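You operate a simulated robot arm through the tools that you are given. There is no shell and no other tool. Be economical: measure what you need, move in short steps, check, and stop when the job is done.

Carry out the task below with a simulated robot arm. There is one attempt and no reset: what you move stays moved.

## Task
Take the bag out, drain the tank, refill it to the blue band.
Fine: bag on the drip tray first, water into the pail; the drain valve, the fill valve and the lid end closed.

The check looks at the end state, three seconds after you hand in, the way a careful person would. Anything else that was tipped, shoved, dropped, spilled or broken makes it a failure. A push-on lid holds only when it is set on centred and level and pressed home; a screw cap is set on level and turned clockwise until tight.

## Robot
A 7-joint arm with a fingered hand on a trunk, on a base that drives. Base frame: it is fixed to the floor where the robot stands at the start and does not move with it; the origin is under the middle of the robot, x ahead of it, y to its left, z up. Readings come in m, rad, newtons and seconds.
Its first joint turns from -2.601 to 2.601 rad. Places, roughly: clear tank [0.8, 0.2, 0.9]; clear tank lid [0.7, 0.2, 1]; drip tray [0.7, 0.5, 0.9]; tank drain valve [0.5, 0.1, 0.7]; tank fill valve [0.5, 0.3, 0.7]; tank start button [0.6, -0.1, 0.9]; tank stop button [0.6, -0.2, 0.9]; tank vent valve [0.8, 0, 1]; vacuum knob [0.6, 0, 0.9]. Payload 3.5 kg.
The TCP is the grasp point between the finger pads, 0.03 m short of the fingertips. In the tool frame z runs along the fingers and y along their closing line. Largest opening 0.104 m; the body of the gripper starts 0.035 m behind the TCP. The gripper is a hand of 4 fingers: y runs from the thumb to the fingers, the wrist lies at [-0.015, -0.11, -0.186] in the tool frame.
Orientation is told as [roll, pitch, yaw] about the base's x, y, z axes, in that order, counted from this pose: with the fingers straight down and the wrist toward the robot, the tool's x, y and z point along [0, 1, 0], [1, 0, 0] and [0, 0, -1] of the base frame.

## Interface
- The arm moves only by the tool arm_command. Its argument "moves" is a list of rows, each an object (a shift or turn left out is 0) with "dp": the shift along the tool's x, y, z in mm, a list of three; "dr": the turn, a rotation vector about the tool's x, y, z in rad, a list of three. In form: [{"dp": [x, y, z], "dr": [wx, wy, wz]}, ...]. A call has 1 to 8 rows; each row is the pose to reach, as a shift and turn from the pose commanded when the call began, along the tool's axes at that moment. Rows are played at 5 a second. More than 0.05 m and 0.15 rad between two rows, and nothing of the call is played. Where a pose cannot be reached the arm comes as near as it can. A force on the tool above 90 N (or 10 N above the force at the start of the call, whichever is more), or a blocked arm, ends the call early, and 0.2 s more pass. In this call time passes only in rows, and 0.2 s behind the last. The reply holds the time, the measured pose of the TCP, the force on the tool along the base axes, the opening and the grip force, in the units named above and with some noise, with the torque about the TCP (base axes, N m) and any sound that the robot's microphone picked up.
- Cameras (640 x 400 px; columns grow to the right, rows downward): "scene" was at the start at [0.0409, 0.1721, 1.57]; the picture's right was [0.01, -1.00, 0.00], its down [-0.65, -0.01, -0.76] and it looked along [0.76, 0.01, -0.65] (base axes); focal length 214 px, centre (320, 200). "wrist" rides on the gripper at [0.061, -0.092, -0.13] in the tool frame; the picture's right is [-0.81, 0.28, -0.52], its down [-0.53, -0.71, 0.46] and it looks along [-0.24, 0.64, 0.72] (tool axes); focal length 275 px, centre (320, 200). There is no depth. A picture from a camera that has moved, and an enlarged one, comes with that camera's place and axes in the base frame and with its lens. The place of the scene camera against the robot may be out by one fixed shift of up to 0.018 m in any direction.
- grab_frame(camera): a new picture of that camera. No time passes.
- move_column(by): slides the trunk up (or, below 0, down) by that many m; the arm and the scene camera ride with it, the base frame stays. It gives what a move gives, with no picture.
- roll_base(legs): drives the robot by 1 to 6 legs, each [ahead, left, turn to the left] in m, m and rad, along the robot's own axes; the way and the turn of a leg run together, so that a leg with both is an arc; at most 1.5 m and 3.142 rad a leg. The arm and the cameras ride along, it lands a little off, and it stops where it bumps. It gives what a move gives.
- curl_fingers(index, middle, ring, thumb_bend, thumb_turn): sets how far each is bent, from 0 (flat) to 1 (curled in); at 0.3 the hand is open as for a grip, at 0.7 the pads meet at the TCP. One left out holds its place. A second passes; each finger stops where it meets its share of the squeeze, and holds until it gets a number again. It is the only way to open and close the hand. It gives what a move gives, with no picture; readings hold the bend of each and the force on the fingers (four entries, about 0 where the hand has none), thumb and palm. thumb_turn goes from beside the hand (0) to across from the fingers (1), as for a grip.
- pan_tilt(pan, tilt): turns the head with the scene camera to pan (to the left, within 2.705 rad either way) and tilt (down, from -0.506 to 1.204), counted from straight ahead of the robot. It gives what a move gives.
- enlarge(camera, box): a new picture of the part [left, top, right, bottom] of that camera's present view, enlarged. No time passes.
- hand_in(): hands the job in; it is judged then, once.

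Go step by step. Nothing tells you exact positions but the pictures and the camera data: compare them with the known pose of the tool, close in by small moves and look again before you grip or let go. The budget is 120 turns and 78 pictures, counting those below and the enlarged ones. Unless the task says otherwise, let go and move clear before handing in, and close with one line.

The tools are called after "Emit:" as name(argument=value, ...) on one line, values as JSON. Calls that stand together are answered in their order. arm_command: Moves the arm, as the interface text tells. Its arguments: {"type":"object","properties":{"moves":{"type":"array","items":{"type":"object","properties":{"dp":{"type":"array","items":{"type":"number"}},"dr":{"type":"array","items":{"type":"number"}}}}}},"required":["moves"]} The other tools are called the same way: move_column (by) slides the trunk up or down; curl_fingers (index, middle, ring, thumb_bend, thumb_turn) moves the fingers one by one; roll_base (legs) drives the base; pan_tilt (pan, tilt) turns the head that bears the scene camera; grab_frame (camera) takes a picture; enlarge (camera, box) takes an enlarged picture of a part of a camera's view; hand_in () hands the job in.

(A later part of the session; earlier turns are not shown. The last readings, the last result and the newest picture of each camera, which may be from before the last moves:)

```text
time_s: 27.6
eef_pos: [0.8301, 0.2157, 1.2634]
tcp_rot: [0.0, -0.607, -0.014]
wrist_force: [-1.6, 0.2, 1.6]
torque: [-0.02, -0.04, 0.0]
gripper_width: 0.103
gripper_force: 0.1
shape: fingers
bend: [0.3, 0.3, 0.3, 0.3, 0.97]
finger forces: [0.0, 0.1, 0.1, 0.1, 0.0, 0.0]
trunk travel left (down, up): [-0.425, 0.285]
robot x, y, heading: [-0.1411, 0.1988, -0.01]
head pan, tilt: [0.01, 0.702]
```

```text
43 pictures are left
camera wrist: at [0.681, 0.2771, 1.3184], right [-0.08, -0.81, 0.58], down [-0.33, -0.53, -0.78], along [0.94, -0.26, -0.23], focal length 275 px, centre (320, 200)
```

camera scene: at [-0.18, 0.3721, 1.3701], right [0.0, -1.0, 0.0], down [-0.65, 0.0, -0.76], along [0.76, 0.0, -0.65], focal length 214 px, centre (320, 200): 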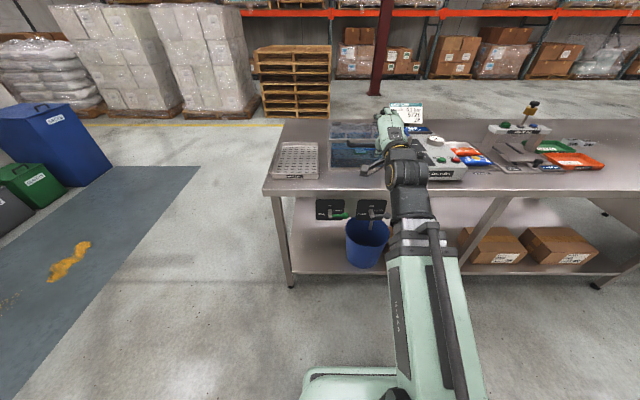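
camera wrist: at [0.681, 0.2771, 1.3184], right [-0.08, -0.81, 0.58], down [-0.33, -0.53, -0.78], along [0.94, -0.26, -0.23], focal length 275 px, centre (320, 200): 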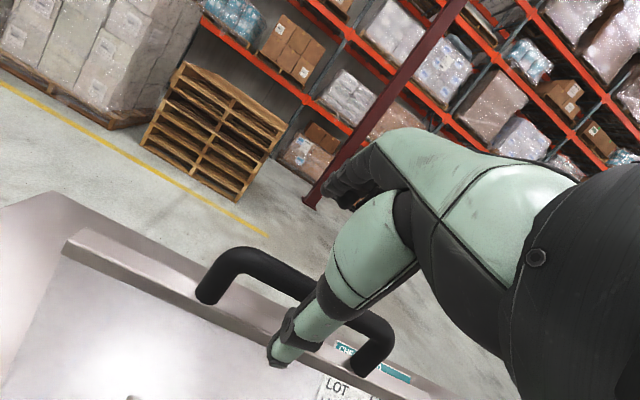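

The lid stays open on its stop. I'll retreat up and back, returning the hand to vertical over the tank for a look in.

Emit:
arm_command(moves=[{"dp": [0, 0, -35]}, {"dp": [0, -20, -65], "dr": [0.1, 0, 0]}, {"dp": [0, -40, -85], "dr": [0.22, 0, 0]}, {"dp": [0, -65, -100], "dr": [0.35, 0, 0]}, {"dp": [0, -90, -104], "dr": [0.48, 0, 0]}, {"dp": [0, -110, -104], "dr": [0.6, 0, 0.01]}])

Emit:
grab_frame(camera="wrist")

Emit:
grab_frame(camera="scene")

```text
time_s: 29.0
eef_pos: [0.687, 0.2171, 1.2765]
tcp_rot: [0.001, 0.006, -0.023]
wrist_force: [-0.6, 0.2, 0.3]
torque: [0.0, -0.07, 0.0]
gripper_width: 0.103
gripper_force: 0.1
shape: fingers
bend: [0.3, 0.3, 0.3, 0.3, 0.97]
finger forces: [0.0, 0.0, 0.0, 0.1, 0.1, 0.0]
trunk travel left (down, up): [-0.425, 0.285]
robot x, y, heading: [-0.1442, 0.2053, 0.0]
head pan, tilt: [0.01, 0.702]
```

```text
42 pictures are left
camera wrist: at [0.5984, 0.2785, 1.4084], right [0.26, -0.82, 0.51], down [-0.73, -0.51, -0.45], along [0.63, -0.26, -0.73], focal length 275 px, centre (320, 200)
```

wrist: 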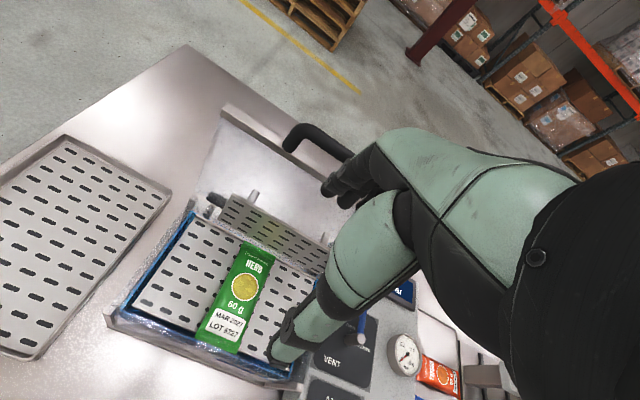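

```text
41 pictures are left
camera scene: at [-0.0989, 0.3717, 1.37], right [0.01, -1.0, 0.0], down [-0.65, 0.0, -0.76], along [0.76, 0.0, -0.65], focal length 214 px, centre (320, 200)
```

scene: 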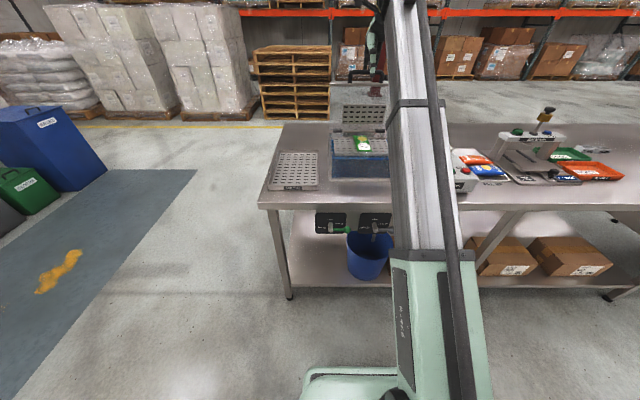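

The bag is clearly visible on the rack: about x 0.65–0.795, y≈0.20, ~58 mm wide, long axis along x. I'll raise the trunk, drive forward, and yaw the hand −90° so it can straddle the bag's width.

Emit:
move_column(by=0.1)

Emit:
roll_base(legs=[[0.17, 0, 0]])

Emit:
arm_command(moves=[{"dp": [0, -40, 0], "dr": [0, 0, 0.14]}, {"dp": [0, -80, 0], "dr": [0, 0, 0.28]}, {"dp": [0, -120, 0], "dr": [0, 0, 0.42]}, {"dp": [0, -155, 0], "dr": [0, 0, 0.56]}])

```text
time_s: 30.3
eef_pos: [0.6877, 0.2183, 1.3786]
tcp_rot: [0.0, 0.005, -0.025]
wrist_force: [0.0, 0.4, 0.1]
torque: [0.03, 0.03, 0.01]
gripper_width: 0.1028
gripper_force: 0.1
shape: fingers
bend: [0.3, 0.3, 0.3, 0.3, 0.97]
finger forces: [0.0, 0.0, 0.0, 0.1, 0.1, 0.1]
trunk travel left (down, up): [-0.525, 0.185]
robot x, y, heading: [-0.1405, 0.1969, -0.008]
head pan, tilt: [0.01, 0.702]
```

```text
time_s: 31.8
eef_pos: [0.8621, 0.2154, 1.3773]
tcp_rot: [0.002, 0.004, -0.025]
wrist_force: [0.5, -0.1, -0.5]
torque: [0.01, 0.02, 0.02]
gripper_width: 0.1032
gripper_force: 0.0
shape: fingers
bend: [0.3, 0.3, 0.3, 0.3, 0.97]
finger forces: [0.0, 0.0, 0.1, 0.1, 0.0, 0.0]
trunk travel left (down, up): [-0.525, 0.185]
robot x, y, heading: [0.033, 0.2008, -0.005]
head pan, tilt: [0.01, 0.702]
```

```text
time_s: 32.8
eef_pos: [0.7049, 0.2203, 1.3789]
tcp_rot: [0.002, 0.005, -0.588]
wrist_force: [0.3, -0.1, -0.6]
torque: [0.03, -0.01, 0.0]
gripper_width: 0.103
gripper_force: 0.0
shape: fingers
bend: [0.3, 0.3, 0.3, 0.3, 0.97]
finger forces: [0.1, 0.1, 0.0, 0.1, 0.1, 0.1]
trunk travel left (down, up): [-0.525, 0.185]
robot x, y, heading: [0.0319, 0.1977, -0.01]
head pan, tilt: [0.01, 0.702]
```

Yaw sign confirmed. Continue to −90°, then look with the wrist camera.

Emit:
arm_command(moves=[{"dr": [0, 0, 0.14]}, {"dr": [0, 0, 0.28]}, {"dr": [0, 0, 0.42]}, {"dr": [0, 0, 0.56]}, {"dr": [0, 0, 0.7]}, {"dr": [0, 0, 0.84]}, {"dr": [0, 0, 0.98]}])

Emit:
move_column(by=-0.15)

Emit:
grab_frame(camera="wrist")

Emit:
grab_frame(camera="scene")

```text
time_s: 34.4
eef_pos: [0.7543, 0.1615, 1.3276]
tcp_rot: [0.065, -0.031, -1.469]
wrist_force: [0.6, -1.3, 0.0]
torque: [0.0, -0.01, 0.0]
gripper_width: 0.1033
gripper_force: 0.1
shape: fingers
bend: [0.3, 0.3, 0.3, 0.3, 0.97]
finger forces: [0.0, 0.0, 0.0, 0.0, 0.1, 0.1]
out of reach, approached as far as the arm can: row 4, 5, 6, 7
trunk travel left (down, up): [-0.525, 0.185]
robot x, y, heading: [0.0344, 0.1983, -0.008]
head pan, tilt: [0.01, 0.702]
```

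```text
time_s: 36.1
eef_pos: [0.7548, 0.1633, 1.1772]
tcp_rot: [0.067, -0.033, -1.465]
wrist_force: [-0.6, -0.1, -0.1]
torque: [0.02, 0.03, -0.02]
gripper_width: 0.1031
gripper_force: 0.1
shape: fingers
bend: [0.3, 0.3, 0.3, 0.3, 0.97]
finger forces: [0.0, 0.1, 0.0, 0.0, 0.0, 0.0]
trunk travel left (down, up): [-0.375, 0.335]
robot x, y, heading: [0.0334, 0.2002, -0.003]
head pan, tilt: [0.01, 0.702]
```

```text
40 pictures are left
camera wrist: at [0.7969, 0.2615, 1.3082], right [-0.81, -0.35, 0.47], down [-0.57, 0.64, -0.51], along [-0.12, -0.68, -0.72], focal length 275 px, centre (320, 200)
```

wrist: 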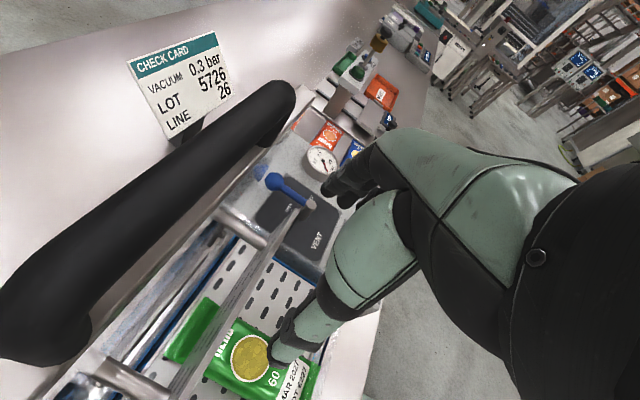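

```text
39 pictures are left
camera scene: at [0.0747, 0.3706, 1.3201], right [0.0, -1.0, 0.0], down [-0.65, 0.0, -0.76], along [0.76, 0.0, -0.65], focal length 214 px, centre (320, 200)
```

scene: 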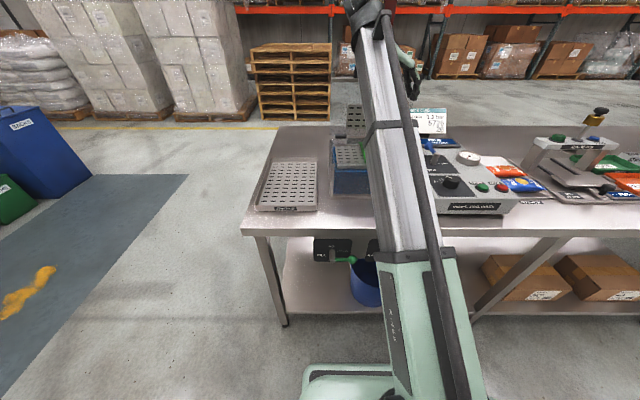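

The arm stretched short and drifted toward the lid side. I'll pull the TCP back to x≈0.69, fix the tilt, then nudge the base forward for reach.

Emit:
arm_command(moves=[{"dp": [-30, -15, 0], "dr": [-0.03, -0.015, 0]}, {"dp": [-62, -40, 0], "dr": [-0.067, -0.033, 0.05]}])

Emit:
grab_frame(camera="wrist")

```text
time_s: 36.8
eef_pos: [0.7142, 0.1673, 1.1475]
tcp_rot: [0.063, -0.111, -1.494]
wrist_force: [0.2, 1.0, -0.7]
torque: [-0.01, 0.0, -0.01]
gripper_width: 0.1028
gripper_force: 0.1
shape: fingers
bend: [0.3, 0.3, 0.3, 0.3, 0.97]
finger forces: [0.0, 0.0, 0.0, 0.1, 0.1, 0.0]
out of reach, approached as far as the arm can: row 1, 2
trunk travel left (down, up): [-0.375, 0.335]
robot x, y, heading: [0.031, 0.1988, -0.009]
head pan, tilt: [0.01, 0.702]
```

```text
38 pictures are left
camera wrist: at [0.7578, 0.2745, 1.2699], right [-0.82, -0.29, 0.49], down [-0.55, 0.61, -0.56], along [-0.14, -0.74, -0.66], focal length 275 px, centre (320, 200)
```

wrist: 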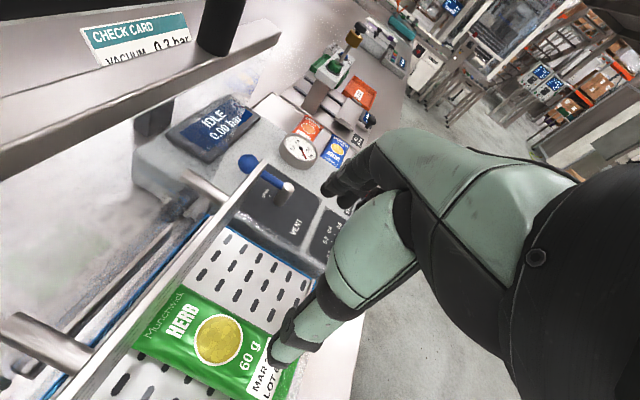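

Yaw −90° hits a joint limit. I'll raise and test the opposite yaw (+90°), which may be within the wrist's range.

Emit:
move_column(by=0.15)

Emit:
arm_command(moves=[{"dp": [0, 0, -10], "dr": [0, 0, -0.14]}, {"dp": [0, -10, -20], "dr": [0, 0, -0.28]}, {"dp": [0, -20, -30], "dr": [0, 0, -0.42]}, {"dp": [0, -30, -30], "dr": [0, 0, -0.56]}, {"dp": [0, -30, -30], "dr": [0, 0, -0.7]}, {"dp": [0, -30, -30], "dr": [0, 0, -0.84]}, {"dp": [0, -30, -30], "dr": [0, 0, -0.98]}, {"dp": [0, -30, -30], "dr": [0, 0, -1.12]}])

```text
time_s: 38.5
eef_pos: [0.714, 0.1664, 1.2968]
tcp_rot: [0.064, -0.11, -1.495]
wrist_force: [0.3, -0.2, -0.2]
torque: [-0.02, 0.01, 0.0]
gripper_width: 0.103
gripper_force: 0.0
shape: fingers
bend: [0.3, 0.3, 0.3, 0.3, 0.97]
finger forces: [0.0, 0.0, 0.1, 0.0, 0.0, 0.1]
trunk travel left (down, up): [-0.525, 0.185]
robot x, y, heading: [0.0335, 0.1963, -0.008]
head pan, tilt: [0.01, 0.702]
```

```text
time_s: 40.3
eef_pos: [0.7086, 0.1992, 1.3244]
tcp_rot: [-0.072, -0.106, -0.364]
wrist_force: [-0.9, 0.4, 1.0]
torque: [0.03, 0.0, 0.03]
gripper_width: 0.1034
gripper_force: 0.0
shape: fingers
bend: [0.3, 0.3, 0.3, 0.3, 0.97]
finger forces: [0.0, 0.0, 0.0, 0.1, 0.0, 0.0]
trunk travel left (down, up): [-0.525, 0.185]
robot x, y, heading: [0.0336, 0.1983, -0.011]
head pan, tilt: [0.01, 0.702]
```

Emit:
arm_command(moves=[{"dr": [0.106, 0.072, 0]}])

Emit:
arm_command(moves=[{"dr": [0, 0, -0.14]}, {"dr": [0, 0, -0.28]}, {"dr": [0, 0, -0.42]}, {"dr": [0, 0, -0.56]}, {"dr": [0, 0, -0.7]}, {"dr": [0, 0, -0.84]}, {"dr": [0, 0, -0.98]}, {"dr": [0, 0, -1.12]}])

Emit:
arm_command(moves=[{"dr": [0, 0, -0.14]}, {"dr": [0, 0, -0.28]}, {"dr": [0, 0, -0.42]}, {"dr": [0, 0, -0.56]}, {"dr": [0, 0, -0.7]}, {"dr": [0, 0, -0.81]}])

```text
time_s: 40.7
eef_pos: [0.7099, 0.1985, 1.3231]
tcp_rot: [0.001, 0.0, -0.37]
wrist_force: [0.4, -0.6, 0.6]
torque: [-0.03, 0.02, -0.01]
gripper_width: 0.103
gripper_force: 0.1
shape: fingers
bend: [0.3, 0.3, 0.3, 0.3, 0.97]
finger forces: [0.0, 0.0, 0.0, 0.1, 0.0, 0.0]
trunk travel left (down, up): [-0.525, 0.185]
robot x, y, heading: [0.0331, 0.1973, -0.006]
head pan, tilt: [0.01, 0.702]
```

```text
time_s: 42.5
eef_pos: [0.7091, 0.2, 1.3241]
tcp_rot: [0.0, -0.001, 0.752]
wrist_force: [0.3, -0.1, -0.6]
torque: [-0.02, 0.0, 0.0]
gripper_width: 0.1032
gripper_force: 0.0
shape: fingers
bend: [0.3, 0.3, 0.3, 0.3, 0.97]
finger forces: [0.1, 0.1, 0.0, 0.1, 0.0, 0.0]
trunk travel left (down, up): [-0.525, 0.185]
robot x, y, heading: [0.0319, 0.2006, -0.011]
head pan, tilt: [0.01, 0.702]
```

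```text
time_s: 43.5
eef_pos: [0.7119, 0.201, 1.323]
tcp_rot: [0.002, -0.005, 1.259]
wrist_force: [48.3, -30.8, 36.3]
torque: [1.21, 10.0, 6.49]
gripper_width: 0.1031
gripper_force: 0.1
shape: fingers
bend: [0.3, 0.3, 0.3, 0.3, 0.97]
finger forces: [0.0, 0.0, 0.0, 0.0, 0.1, 0.1]
out of reach, approached as far as the arm can: row 4, 5
trunk travel left (down, up): [-0.525, 0.185]
robot x, y, heading: [0.0309, 0.2004, -0.01]
head pan, tilt: [0.01, 0.702]
stopped in row 5: the force on the tool passed its limit (the readings are from after the stop); the commanded pose is now the measured one
```

Something touched at yaw ≈1.26. Checking with pictures.

Emit:
grab_frame(camera="scene")

Emit:
grab_frame(camera="wrist")

```text
37 pictures are left
camera scene: at [0.0746, 0.3707, 1.47], right [0.0, -1.0, 0.0], down [-0.65, 0.0, -0.76], along [0.76, 0.0, -0.65], focal length 214 px, centre (320, 200)
```

scene: 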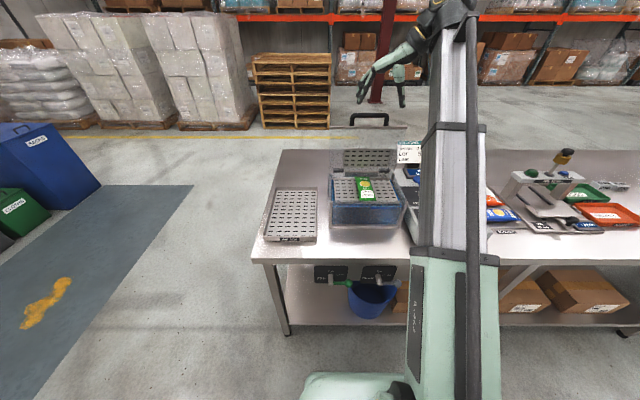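

```text
36 pictures are left
camera wrist: at [0.6264, 0.1301, 1.4521], right [0.86, 0.01, 0.52], down [0.29, -0.84, -0.46], along [0.43, 0.54, -0.72], focal length 275 px, centre (320, 200)
```

wrist: 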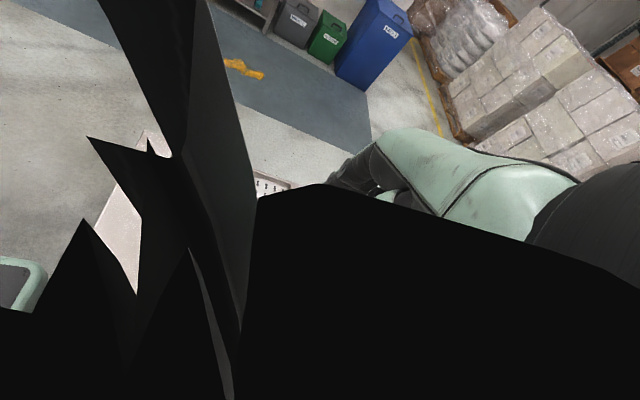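

The wrist camera touched the forearm (self-contact); nothing on the bench was touched. I'll unwind a little, then strafe right so that yaw +90° at the bag is within the wrist's range.

Emit:
arm_command(moves=[{"dr": [0, 0, 0.12]}, {"dr": [0, 0, 0.25]}, {"dr": [0, 0, 0.38]}])

Emit:
roll_base(legs=[[0.065, -0.33, 0]])

```text
time_s: 43.8
eef_pos: [0.7121, 0.2009, 1.3222]
tcp_rot: [0.002, -0.004, 1.247]
wrist_force: [13.5, 6.2, 8.3]
torque: [-1.48, 2.62, 0.31]
gripper_width: 0.103
gripper_force: 0.2
shape: fingers
bend: [0.3, 0.3, 0.3, 0.3, 0.97]
finger forces: [0.0, 0.0, 0.0, 0.1, 0.1, 0.0]
trunk travel left (down, up): [-0.525, 0.185]
robot x, y, heading: [0.0338, 0.1977, -0.008]
head pan, tilt: [0.01, 0.702]
stopped in row 1: the force on the tool passed its limit (the readings are from after the stop); the commanded pose is now the measured one
```

```text
time_s: 46.0
eef_pos: [0.7755, -0.128, 1.3226]
tcp_rot: [0.004, -0.007, 1.248]
wrist_force: [15.7, -4.8, 11.0]
torque: [-0.15, 3.19, 1.61]
gripper_width: 0.103
gripper_force: 0.1
shape: fingers
bend: [0.3, 0.3, 0.3, 0.3, 0.97]
finger forces: [0.1, 0.0, 0.0, 0.1, 0.1, 0.0]
trunk travel left (down, up): [-0.525, 0.185]
robot x, y, heading: [0.0957, -0.1314, -0.005]
head pan, tilt: [0.01, 0.702]
```

Emit:
arm_command(moves=[{"dr": [0, 0, 0.1]}, {"dr": [0, 0, 0.2]}, {"dr": [0, 0, 0.3]}])

```text
time_s: 46.8
eef_pos: [0.7741, -0.1286, 1.3229]
tcp_rot: [0.005, -0.004, 0.945]
wrist_force: [0.5, 0.2, 0.8]
torque: [-0.01, -0.01, 0.0]
gripper_width: 0.1031
gripper_force: 0.1
shape: fingers
bend: [0.3, 0.3, 0.3, 0.3, 0.97]
finger forces: [0.0, 0.1, 0.0, 0.0, 0.0, 0.0]
trunk travel left (down, up): [-0.525, 0.185]
robot x, y, heading: [0.0964, -0.1325, -0.005]
head pan, tilt: [0.01, 0.702]
```

Emit:
arm_command(moves=[{"dp": [34, 26, 0], "dr": [0, 0, -0.06]}, {"dp": [67, 53, 0], "dr": [0, 0, -0.12]}, {"dp": [101, 79, 0], "dr": [0, 0, -0.19]}, {"dp": [134, 106, 0], "dr": [0, 0, -0.26]}, {"dp": [168, 132, 0], "dr": [0, 0, -0.33]}, {"dp": [201, 158, 0], "dr": [0, 0, -0.4]}, {"dp": [235, 185, 0], "dr": [0, 0, -0.48]}, {"dp": [269, 211, 0], "dr": [0, 0, -0.58]}])

Emit:
grab_frame(camera="wrist")

Emit:
grab_frame(camera="scene")

```text
time_s: 48.6
eef_pos: [0.6809, 0.2003, 1.3247]
tcp_rot: [0.001, -0.005, 1.53]
wrist_force: [-0.2, 0.2, -1.2]
torque: [0.04, 0.0, 0.01]
gripper_width: 0.1028
gripper_force: 0.0
shape: fingers
bend: [0.3, 0.3, 0.3, 0.3, 0.97]
finger forces: [0.1, 0.1, 0.0, 0.0, 0.0, 0.0]
trunk travel left (down, up): [-0.525, 0.185]
robot x, y, heading: [0.0946, -0.1326, -0.009]
head pan, tilt: [0.01, 0.702]
```

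```text
35 pictures are left
camera wrist: at [0.6154, 0.1091, 1.4554], right [0.82, 0.24, 0.52], down [0.5, -0.73, -0.46], along [0.27, 0.64, -0.72], focal length 275 px, centre (320, 200)
```

wrist: 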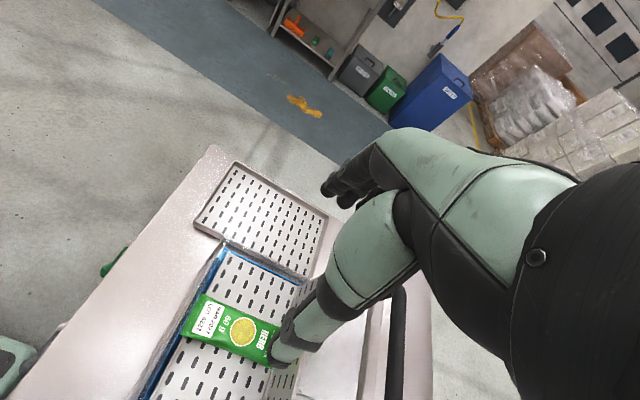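

```text
34 pictures are left
camera scene: at [0.1376, 0.0414, 1.47], right [0.0, -1.0, 0.0], down [-0.65, 0.0, -0.76], along [0.76, 0.0, -0.65], focal length 214 px, centre (320, 200)
```

scene: 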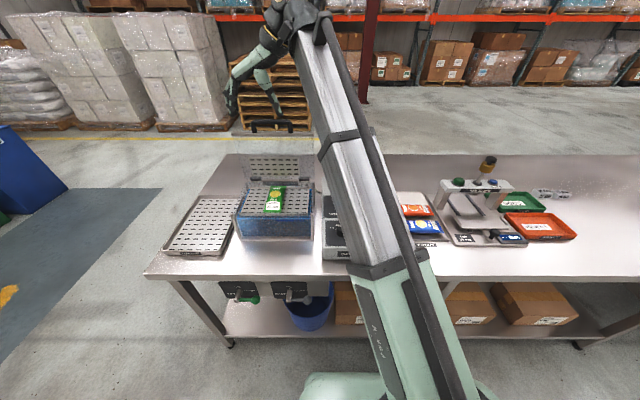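

Pose is good. The bag spans x≈0.656–0.789 at y≈0.203, top z≈0.99. I'll lower with the trunk and check before gripping.

Emit:
move_column(by=-0.24)

Emit:
grab_frame(camera="wrist")

Emit:
enlarge(camera="scene", box=[200, 90, 360, 220])

```text
time_s: 51.1
eef_pos: [0.6802, 0.1996, 1.0862]
tcp_rot: [0.004, -0.004, 1.526]
wrist_force: [-0.1, 0.2, -0.2]
torque: [0.03, -0.03, 0.01]
gripper_width: 0.1032
gripper_force: 0.1
shape: fingers
bend: [0.3, 0.3, 0.3, 0.3, 0.97]
finger forces: [0.0, 0.0, 0.0, 0.0, 0.1, 0.0]
trunk travel left (down, up): [-0.285, 0.425]
robot x, y, heading: [0.0936, -0.1266, -0.011]
head pan, tilt: [0.01, 0.702]
```

```text
33 pictures are left
camera wrist: at [0.6153, 0.1083, 1.2155], right [0.82, 0.24, 0.52], down [0.5, -0.73, -0.46], along [0.27, 0.64, -0.72], focal length 275 px, centre (320, 200)
```

wrist: 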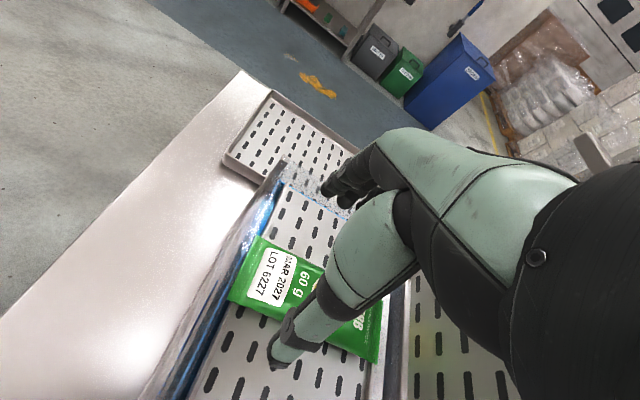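

```text
3.08 times, centred on (280, 155) of scene
camera zoom: at [0.1376, 0.0411, 1.2301], right [0.0, -1.0, 0.0], down [-0.65, 0.0, -0.76], along [0.76, 0.0, -0.65], focal length 660 px, centre (443, 338)
```

zoom: 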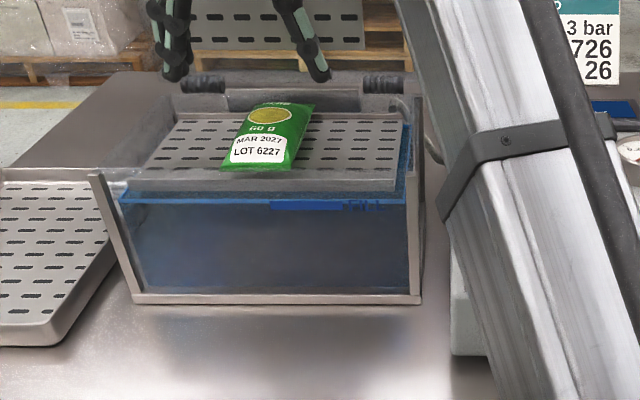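

The rack was raised with the lid; the bag sits at about z≈1.0, y≈0.20. I'll descend to fingertips just above the rack and look.

Emit:
arm_command(moves=[{"dp": [0, 1, 25]}, {"dp": [0, 1, 40]}, {"dp": [0, 1, 52]}])

Emit:
enlarge(camera="scene", box=[220, 90, 340, 190])

```text
time_s: 51.9
eef_pos: [0.6794, 0.199, 1.0331]
tcp_rot: [0.001, -0.005, 1.527]
wrist_force: [1.0, -0.7, 0.0]
torque: [-0.02, -0.02, -0.02]
gripper_width: 0.1031
gripper_force: 0.1
shape: fingers
bend: [0.3, 0.3, 0.3, 0.3, 0.97]
finger forces: [0.0, 0.0, 0.1, 0.0, 0.1, 0.0]
trunk travel left (down, up): [-0.285, 0.425]
robot x, y, heading: [0.0978, -0.1319, -0.011]
head pan, tilt: [0.01, 0.702]
```

```text
4.00 times, centred on (280, 140) of scene
camera zoom: at [0.1376, 0.0411, 1.23], right [0.0, -1.0, 0.0], down [-0.65, 0.0, -0.76], along [0.76, 0.0, -0.65], focal length 858 px, centre (480, 440)
```

zoom: 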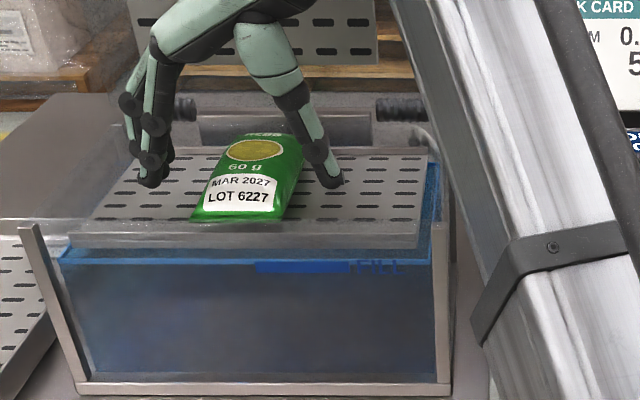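

Fingers straddle the bag. Closing.

Emit:
curl_fingers(index=0.65, middle=0.65, ring=0.65, thumb_bend=0.65)

Emit:
enlarge(camera="scene", box=[220, 90, 340, 190])

```text
time_s: 52.9
eef_pos: [0.6798, 0.1989, 1.0329]
tcp_rot: [0.003, -0.005, 1.527]
wrist_force: [0.0, -0.1, 0.9]
torque: [0.03, -0.02, 0.0]
gripper_width: 0.0139
gripper_force: 0.1
shape: fingers
bend: [0.65, 0.65, 0.65, 0.65, 0.97]
finger forces: [0.0, 0.0, 0.1, 0.0, 0.0, 0.0]
trunk travel left (down, up): [-0.285, 0.425]
robot x, y, heading: [0.0921, -0.1315, -0.006]
head pan, tilt: [0.01, 0.702]
```

```text
4.00 times, centred on (280, 140) of scene
camera zoom: at [0.1376, 0.0411, 1.23], right [0.0, -1.0, 0.0], down [-0.65, 0.0, -0.76], along [0.76, 0.0, -0.65], focal length 858 px, centre (480, 440)
```

zoom: 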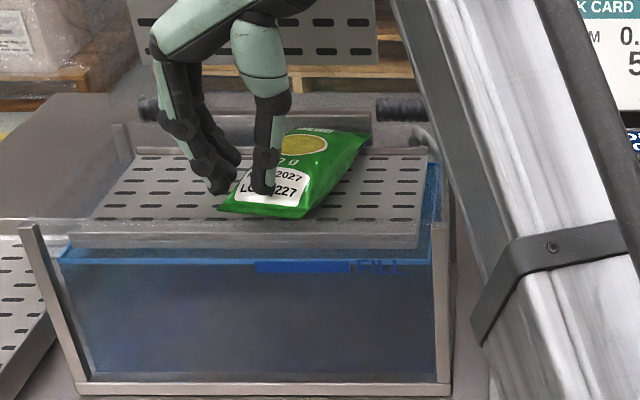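

The hand was too high and the thumb rode over the bag, swivelling it a bit. I'll open and look again.

Emit:
curl_fingers(index=0.3, middle=0.3, ring=0.3, thumb_bend=0.3)

Emit:
arm_command(moves=[{"dp": [0, 0, -35]}])

Emit:
grab_frame(camera="wrist")

Emit:
enlarge(camera="scene", box=[220, 90, 340, 190])

```text
time_s: 53.9
eef_pos: [0.6793, 0.1992, 1.0334]
tcp_rot: [0.001, -0.006, 1.526]
wrist_force: [0.0, 0.1, -0.3]
torque: [0.02, 0.01, -0.02]
gripper_width: 0.1026
gripper_force: 0.0
shape: fingers
bend: [0.3, 0.3, 0.3, 0.3, 0.97]
finger forces: [0.0, 0.0, 0.0, 0.0, 0.1, 0.0]
trunk travel left (down, up): [-0.285, 0.425]
robot x, y, heading: [0.0952, -0.129, -0.008]
head pan, tilt: [0.01, 0.702]
```

```text
time_s: 54.3
eef_pos: [0.6796, 0.1995, 1.0694]
tcp_rot: [0.002, -0.005, 1.528]
wrist_force: [-0.1, 0.3, -0.2]
torque: [0.01, 0.01, 0.05]
gripper_width: 0.1028
gripper_force: 0.0
shape: fingers
bend: [0.3, 0.3, 0.3, 0.3, 0.97]
finger forces: [0.0, 0.0, 0.0, 0.0, 0.0, 0.0]
trunk travel left (down, up): [-0.285, 0.425]
robot x, y, heading: [0.093, -0.1264, -0.006]
head pan, tilt: [0.01, 0.702]
```

```text
29 pictures are left
camera wrist: at [0.6159, 0.1083, 1.1997], right [0.82, 0.24, 0.52], down [0.5, -0.73, -0.46], along [0.27, 0.64, -0.72], focal length 275 px, centre (320, 200)
```

wrist: 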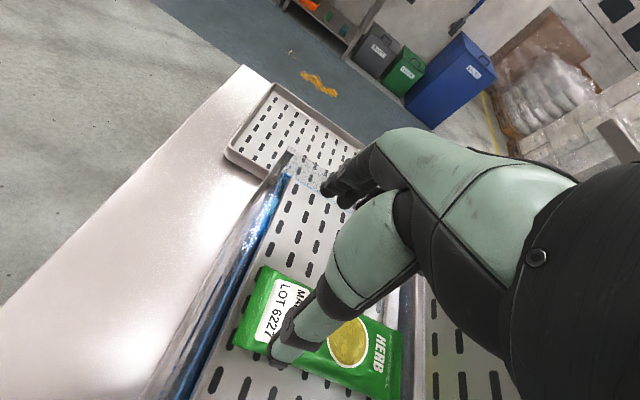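

```text
4.00 times, centred on (280, 140) of scene
camera zoom: at [0.1377, 0.0412, 1.23], right [0.0, -1.0, 0.0], down [-0.65, 0.0, -0.76], along [0.76, 0.0, -0.65], focal length 858 px, centre (480, 440)
```

zoom: 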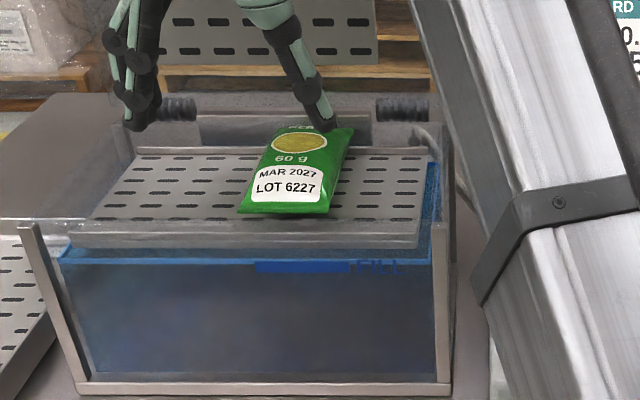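

The bag slid right: now centred at y≈0.171. I'll re-centre there and descend lower, checking forces.

Emit:
arm_command(moves=[{"dp": [0, -28, 0]}, {"dp": [0, -28, 20]}, {"dp": [0, -28, 36]}, {"dp": [0, -28, 44]}, {"dp": [0, -28, 50]}])

Emit:
enlarge(camera="scene", box=[220, 90, 340, 190])

```text
time_s: 55.5
eef_pos: [0.6786, 0.1739, 1.0187]
tcp_rot: [0.002, -0.006, 1.528]
wrist_force: [0.0, -0.4, 0.7]
torque: [0.01, -0.01, -0.02]
gripper_width: 0.1027
gripper_force: 0.1
shape: fingers
bend: [0.3, 0.3, 0.3, 0.3, 0.97]
finger forces: [0.0, 0.0, 0.0, 0.2, 0.0, 0.1]
trunk travel left (down, up): [-0.285, 0.425]
robot x, y, heading: [0.0946, -0.1318, -0.004]
head pan, tilt: [0.01, 0.702]
```

```text
4.00 times, centred on (280, 140) of scene
camera zoom: at [0.1376, 0.0411, 1.23], right [0.0, -1.0, 0.0], down [-0.65, 0.0, -0.76], along [0.76, 0.0, -0.65], focal length 858 px, centre (480, 440)
```

zoom: 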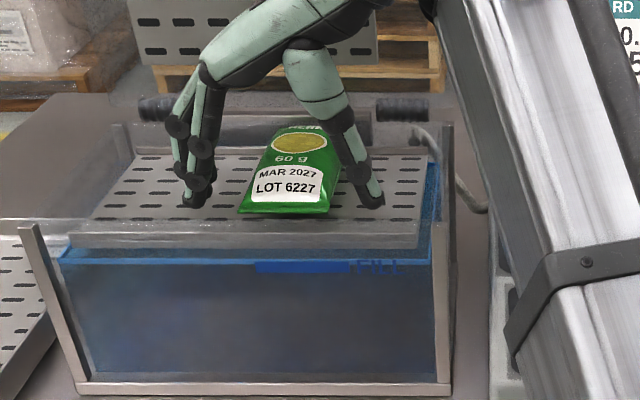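

Emit:
arm_command(moves=[{"dp": [0, 0, 4]}, {"dp": [0, 0, 7]}])

Emit:
curl_fingers(index=0.45, middle=0.45, ring=0.45, thumb_bend=0.45)

Emit:
enlarge(camera="scene", box=[220, 90, 340, 190])

```text
time_s: 56.1
eef_pos: [0.6796, 0.1736, 1.0121]
tcp_rot: [0.003, -0.006, 1.527]
wrist_force: [-0.3, 0.3, 0.8]
torque: [-0.01, -0.02, 0.0]
gripper_width: 0.1029
gripper_force: 0.1
shape: fingers
bend: [0.3, 0.3, 0.3, 0.3, 0.97]
finger forces: [0.0, 0.1, 0.1, 0.0, 0.0, 0.0]
trunk travel left (down, up): [-0.285, 0.425]
robot x, y, heading: [0.0929, -0.1266, -0.008]
head pan, tilt: [0.01, 0.702]
```

```text
time_s: 57.1
eef_pos: [0.678, 0.1724, 1.0121]
tcp_rot: [0.002, -0.005, 1.527]
wrist_force: [0.4, -0.6, 0.2]
torque: [0.0, -0.01, 0.01]
gripper_width: 0.0657
gripper_force: 0.2
shape: fingers
bend: [0.45, 0.45, 0.45, 0.45, 0.97]
finger forces: [0.0, 0.0, 0.0, 0.0, 0.0, 0.0]
trunk travel left (down, up): [-0.285, 0.425]
robot x, y, heading: [0.0939, -0.1321, -0.011]
head pan, tilt: [0.01, 0.702]
```

```text
4.00 times, centred on (280, 140) of scene
camera zoom: at [0.1376, 0.0411, 1.23], right [0.0, -1.0, 0.0], down [-0.65, 0.0, -0.76], along [0.76, 0.0, -0.65], focal length 858 px, centre (480, 440)
```

zoom: 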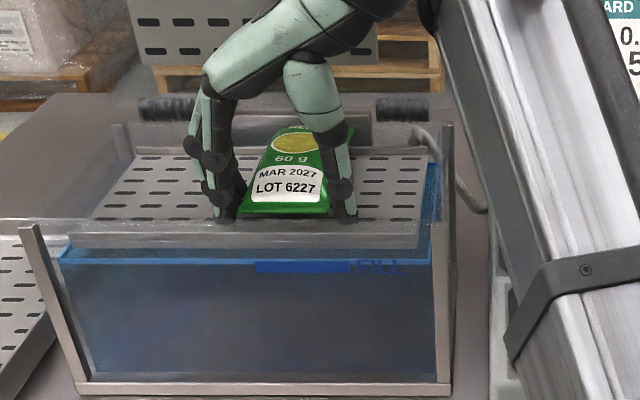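

Fingertips flank the bag at rack level. Closing on it.

Emit:
curl_fingers(index=0.62, middle=0.62, ring=0.62, thumb_bend=0.62)

Emit:
enlarge(camera="scene", box=[220, 90, 340, 190])

```text
time_s: 58.1
eef_pos: [0.6781, 0.1738, 1.012]
tcp_rot: [0.001, -0.006, 1.527]
wrist_force: [0.8, 0.0, 0.9]
torque: [-0.02, 0.02, 0.0]
gripper_width: 0.0544
gripper_force: 14.4
shape: fingers
bend: [0.54, 0.57, 0.57, 0.48, 0.95]
finger forces: [6.4, 4.1, 4.3, 0.1, 15.3, 0.1]
trunk travel left (down, up): [-0.285, 0.425]
robot x, y, heading: [0.0952, -0.135, -0.008]
head pan, tilt: [0.01, 0.702]
```

```text
4.00 times, centred on (280, 140) of scene
camera zoom: at [0.1376, 0.0411, 1.23], right [0.0, -1.0, 0.0], down [-0.65, 0.0, -0.76], along [0.76, 0.0, -0.65], focal length 858 px, centre (480, 440)
```

zoom: 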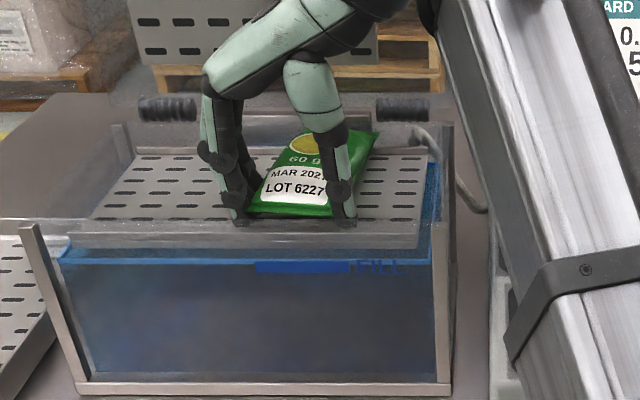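

The bag is held (≈14 N). I'll lift slightly while pulling forward so its tail clears the press plate.

Emit:
arm_command(moves=[{"dp": [5, 0, -8]}, {"dp": [15, 0, -18]}, {"dp": [30, 0, -26]}, {"dp": [45, 0, -35]}, {"dp": [58, 0, -50]}, {"dp": [58, 0, -80]}])

Emit:
enlarge(camera="scene", box=[200, 70, 360, 190])

```text
time_s: 59.5
eef_pos: [0.6215, 0.1761, 1.0888]
tcp_rot: [0.002, -0.004, 1.53]
wrist_force: [0.0, 0.2, -1.2]
torque: [-0.02, 0.07, 0.03]
gripper_width: 0.0541
gripper_force: 14.6
shape: fingers
bend: [0.54, 0.57, 0.57, 0.48, 0.95]
finger forces: [6.3, 4.0, 4.4, 0.0, 15.2, 0.0]
trunk travel left (down, up): [-0.285, 0.425]
robot x, y, heading: [0.0935, -0.1302, -0.008]
head pan, tilt: [0.01, 0.702]
```

```text
3.33 times, centred on (280, 130) of scene
camera zoom: at [0.1377, 0.0412, 1.23], right [0.0, -1.0, 0.0], down [-0.65, 0.0, -0.76], along [0.76, 0.0, -0.65], focal length 715 px, centre (453, 433)
```

zoom: 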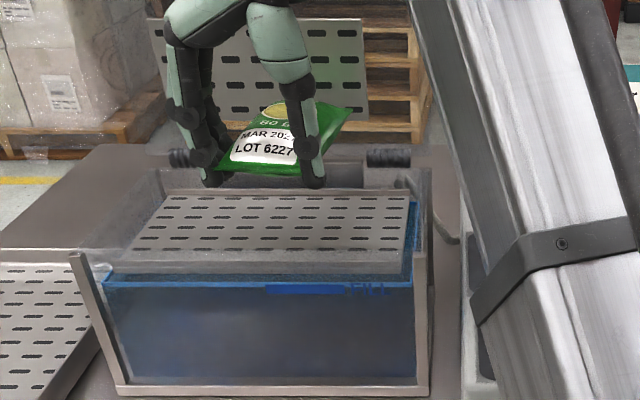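

Bag held clear of the tank. I'll raise and drive left 0.305 to bring it over the drip tray.

Emit:
move_column(by=0.12)

Emit:
roll_base(legs=[[0.0, 0.305, 0]])

Emit:
grab_frame(camera="scene")

Emit:
grab_frame(camera="wrist")

```text
time_s: 61.0
eef_pos: [0.6219, 0.1747, 1.2107]
tcp_rot: [0.003, -0.006, 1.528]
wrist_force: [-0.4, 0.0, -0.9]
torque: [0.04, 0.06, 0.01]
gripper_width: 0.0544
gripper_force: 15.3
shape: fingers
bend: [0.54, 0.57, 0.57, 0.48, 0.95]
finger forces: [6.4, 4.0, 4.4, 0.0, 15.2, 0.1]
trunk travel left (down, up): [-0.405, 0.305]
robot x, y, heading: [0.0947, -0.1255, -0.005]
head pan, tilt: [0.01, 0.702]
```

```text
time_s: 63.1
eef_pos: [0.6249, 0.4818, 1.2109]
tcp_rot: [0.002, -0.004, 1.522]
wrist_force: [0.5, 0.2, -1.0]
torque: [0.04, 0.02, -0.05]
gripper_width: 0.0545
gripper_force: 15.5
shape: fingers
bend: [0.54, 0.57, 0.57, 0.48, 0.95]
finger forces: [6.4, 4.0, 4.4, 0.0, 15.2, 0.0]
trunk travel left (down, up): [-0.405, 0.305]
robot x, y, heading: [0.0999, 0.1752, -0.016]
head pan, tilt: [0.01, 0.702]
```

```text
23 pictures are left
camera scene: at [0.1407, 0.3483, 1.35], right [0.0, -1.0, 0.0], down [-0.65, 0.0, -0.76], along [0.76, 0.0, -0.65], focal length 214 px, centre (320, 200)
```

scene: 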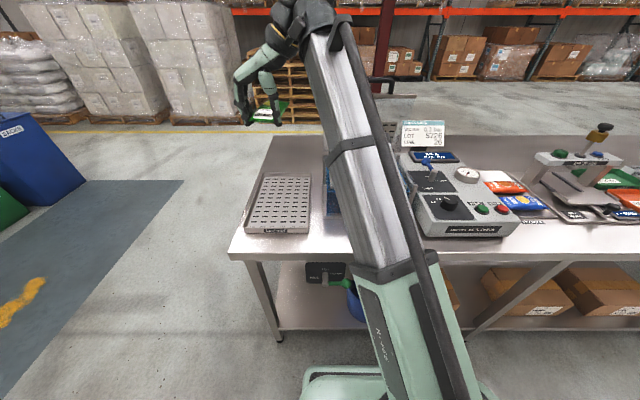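

```text
22 pictures are left
camera wrist: at [0.5599, 0.39, 1.3402], right [0.82, 0.23, 0.52], down [0.5, -0.74, -0.46], along [0.27, 0.64, -0.72], focal length 275 px, centre (320, 200)
```

wrist: 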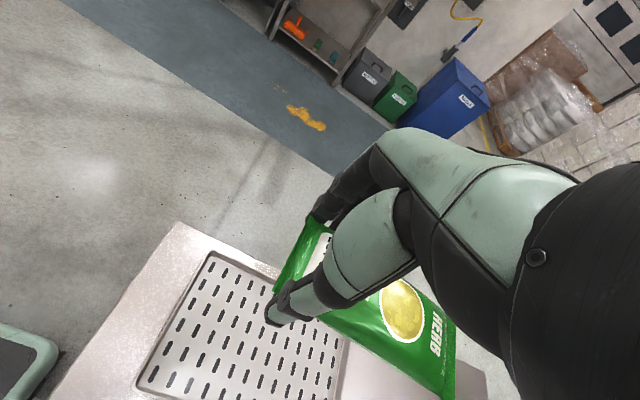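

The bag is over the tray (tray x 0.555–0.858, y 0.38–0.56). I'll lower by trunk, then in small steps.

Emit:
move_column(by=-0.255)

Emit:
arm_command(moves=[{"dp": [0, -6, 8]}, {"dp": [0, -6, 16]}, {"dp": [0, -6, 22]}])

Emit:
enlarge(camera="scene", box=[220, 80, 380, 220])

```text
time_s: 65.7
eef_pos: [0.6259, 0.4797, 0.9552]
tcp_rot: [0.002, -0.006, 1.525]
wrist_force: [-0.5, 0.9, -0.7]
torque: [0.01, 0.03, -0.02]
gripper_width: 0.0543
gripper_force: 14.8
shape: fingers
bend: [0.54, 0.57, 0.57, 0.48, 0.95]
finger forces: [6.4, 4.1, 4.4, 0.0, 15.2, 0.0]
trunk travel left (down, up): [-0.15, 0.56]
robot x, y, heading: [0.0988, 0.1782, -0.006]
head pan, tilt: [0.01, 0.702]
```

```text
time_s: 66.5
eef_pos: [0.625, 0.4741, 0.9326]
tcp_rot: [0.0, -0.006, 1.525]
wrist_force: [0.2, -0.2, -0.9]
torque: [0.0, 0.02, 0.02]
gripper_width: 0.0541
gripper_force: 14.8
shape: fingers
bend: [0.54, 0.57, 0.57, 0.48, 0.95]
finger forces: [6.5, 4.0, 4.4, 0.0, 15.2, 0.0]
trunk travel left (down, up): [-0.15, 0.56]
robot x, y, heading: [0.0958, 0.178, -0.009]
head pan, tilt: [0.01, 0.702]
```

```text
2.86 times, centred on (300, 150) of scene
camera zoom: at [0.1407, 0.3483, 1.095], right [0.0, -1.0, 0.0], down [-0.65, 0.0, -0.76], along [0.76, 0.0, -0.65], focal length 613 px, centre (377, 343)
```

zoom: 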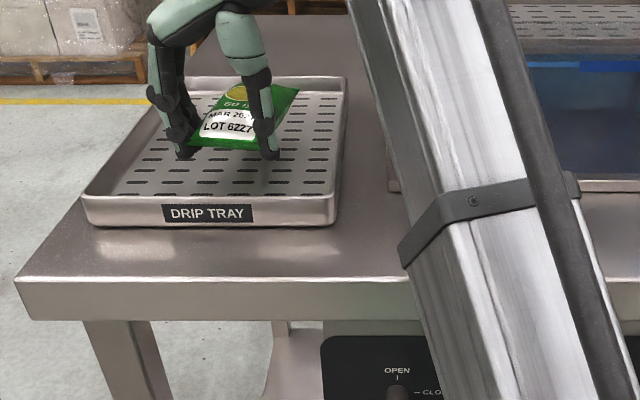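

Emit:
arm_command(moves=[{"dp": [0, 0, 5]}, {"dp": [0, 0, 9]}, {"dp": [0, 0, 12]}])

Emit:
arm_command(moves=[{"dp": [0, 0, 2]}, {"dp": [0, 0, 4]}])

```text
time_s: 67.3
eef_pos: [0.6242, 0.475, 0.92]
tcp_rot: [0.001, -0.006, 1.523]
wrist_force: [-0.1, 0.5, -0.9]
torque: [0.03, 0.06, -0.02]
gripper_width: 0.0542
gripper_force: 15.0
shape: fingers
bend: [0.54, 0.57, 0.57, 0.48, 0.95]
finger forces: [6.3, 4.0, 4.4, 0.1, 15.2, 0.0]
trunk travel left (down, up): [-0.15, 0.56]
robot x, y, heading: [0.0986, 0.177, -0.01]
head pan, tilt: [0.01, 0.702]
```

```text
time_s: 67.9
eef_pos: [0.6248, 0.4749, 0.9152]
tcp_rot: [0.001, -0.005, 1.522]
wrist_force: [-0.2, 0.1, -1.1]
torque: [0.03, 0.01, 0.02]
gripper_width: 0.0542
gripper_force: 14.7
shape: fingers
bend: [0.54, 0.57, 0.57, 0.48, 0.95]
finger forces: [6.4, 3.9, 4.2, 0.0, 15.3, 0.0]
trunk travel left (down, up): [-0.15, 0.56]
robot x, y, heading: [0.0966, 0.1753, -0.012]
head pan, tilt: [0.01, 0.702]
```

Still hanging free (~1 N). I'll lower a few more mm until contact.

Emit:
arm_command(moves=[{"dp": [0, 0, 3]}, {"dp": [0, 0, 5]}])

Emit:
enlarge(camera="scene", box=[230, 90, 330, 170])

```text
time_s: 68.5
eef_pos: [0.624, 0.4753, 0.9121]
tcp_rot: [0.001, -0.006, 1.524]
wrist_force: [-0.2, 0.1, -1.3]
torque: [-0.02, 0.04, 0.01]
gripper_width: 0.054
gripper_force: 14.6
shape: fingers
bend: [0.54, 0.57, 0.57, 0.48, 0.95]
finger forces: [6.3, 4.0, 4.3, 0.1, 15.2, 0.0]
trunk travel left (down, up): [-0.15, 0.56]
robot x, y, heading: [0.0969, 0.1772, -0.013]
head pan, tilt: [0.01, 0.702]
```

```text
5.00 times, centred on (280, 130) of scene
camera zoom: at [0.1407, 0.3483, 1.095], right [0.0, -1.0, 0.0], down [-0.65, 0.0, -0.76], along [0.76, 0.0, -0.65], focal length 1072 px, centre (520, 550)
```

zoom: 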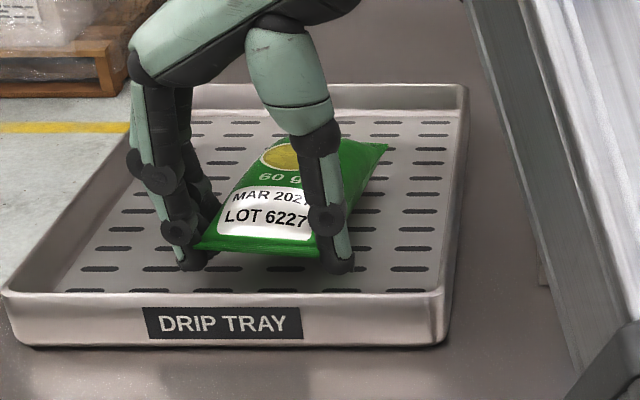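

Just a few mm above the tray floor. Lower 5 mm more, open the hand gently, and lift away.

Emit:
arm_command(moves=[{"dp": [0, 0, 3]}, {"dp": [0, 0, 5]}])

Emit:
curl_fingers(index=0.3, middle=0.3, ring=0.3, thumb_bend=0.3)

Emit:
move_column(by=0.3)

Emit:
roll_base(legs=[[-0.42, 0, 0]])

Emit:
grab_frame(camera="scene")

```text
time_s: 69.1
eef_pos: [0.6256, 0.4738, 0.9074]
tcp_rot: [0.0, -0.005, 1.525]
wrist_force: [0.4, -0.4, -1.3]
torque: [-0.01, 0.02, -0.01]
gripper_width: 0.0542
gripper_force: 14.3
shape: fingers
bend: [0.54, 0.57, 0.57, 0.48, 0.95]
finger forces: [6.3, 3.9, 4.4, 0.1, 15.2, 0.0]
trunk travel left (down, up): [-0.15, 0.56]
robot x, y, heading: [0.0969, 0.1779, -0.011]
head pan, tilt: [0.01, 0.702]
```

```text
time_s: 70.1
eef_pos: [0.6239, 0.4745, 0.9076]
tcp_rot: [0.002, -0.006, 1.524]
wrist_force: [0.0, -0.3, -0.6]
torque: [-0.01, 0.01, -0.03]
gripper_width: 0.1028
gripper_force: 0.1
shape: fingers
bend: [0.3, 0.3, 0.3, 0.3, 0.97]
finger forces: [0.1, 0.0, 0.1, 0.0, 0.1, 0.0]
trunk travel left (down, up): [-0.15, 0.56]
robot x, y, heading: [0.0955, 0.1781, -0.007]
head pan, tilt: [0.01, 0.702]
```

```text
time_s: 73.1
eef_pos: [0.6242, 0.4749, 1.2064]
tcp_rot: [0.001, -0.005, 1.524]
wrist_force: [-0.2, -0.9, 0.4]
torque: [0.01, 0.01, 0.01]
gripper_width: 0.1028
gripper_force: 0.1
shape: fingers
bend: [0.3, 0.3, 0.3, 0.3, 0.97]
finger forces: [0.0, 0.1, 0.1, 0.0, 0.1, 0.1]
trunk travel left (down, up): [-0.45, 0.26]
robot x, y, heading: [0.0952, 0.177, -0.008]
head pan, tilt: [0.01, 0.702]
```

```text
time_s: 75.6
eef_pos: [0.2089, 0.4787, 1.2071]
tcp_rot: [0.003, -0.005, 1.521]
wrist_force: [0.3, -0.3, -0.4]
torque: [0.0, 0.0, -0.01]
gripper_width: 0.1027
gripper_force: 0.2
shape: fingers
bend: [0.3, 0.3, 0.3, 0.3, 0.97]
finger forces: [0.0, 0.1, 0.0, 0.1, 0.1, 0.0]
trunk travel left (down, up): [-0.45, 0.26]
robot x, y, heading: [-0.3192, 0.1818, -0.015]
head pan, tilt: [0.01, 0.702]
```

```text
19 pictures are left
camera scene: at [-0.2749, 0.3527, 1.395], right [0.0, -1.0, 0.0], down [-0.65, 0.0, -0.76], along [0.76, 0.0, -0.65], focal length 214 px, centre (320, 200)
```

scene: 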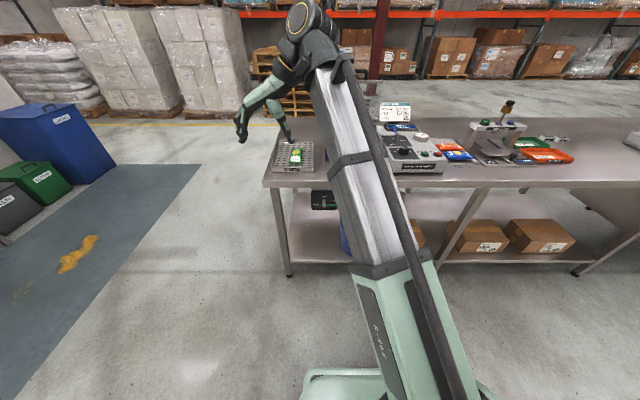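

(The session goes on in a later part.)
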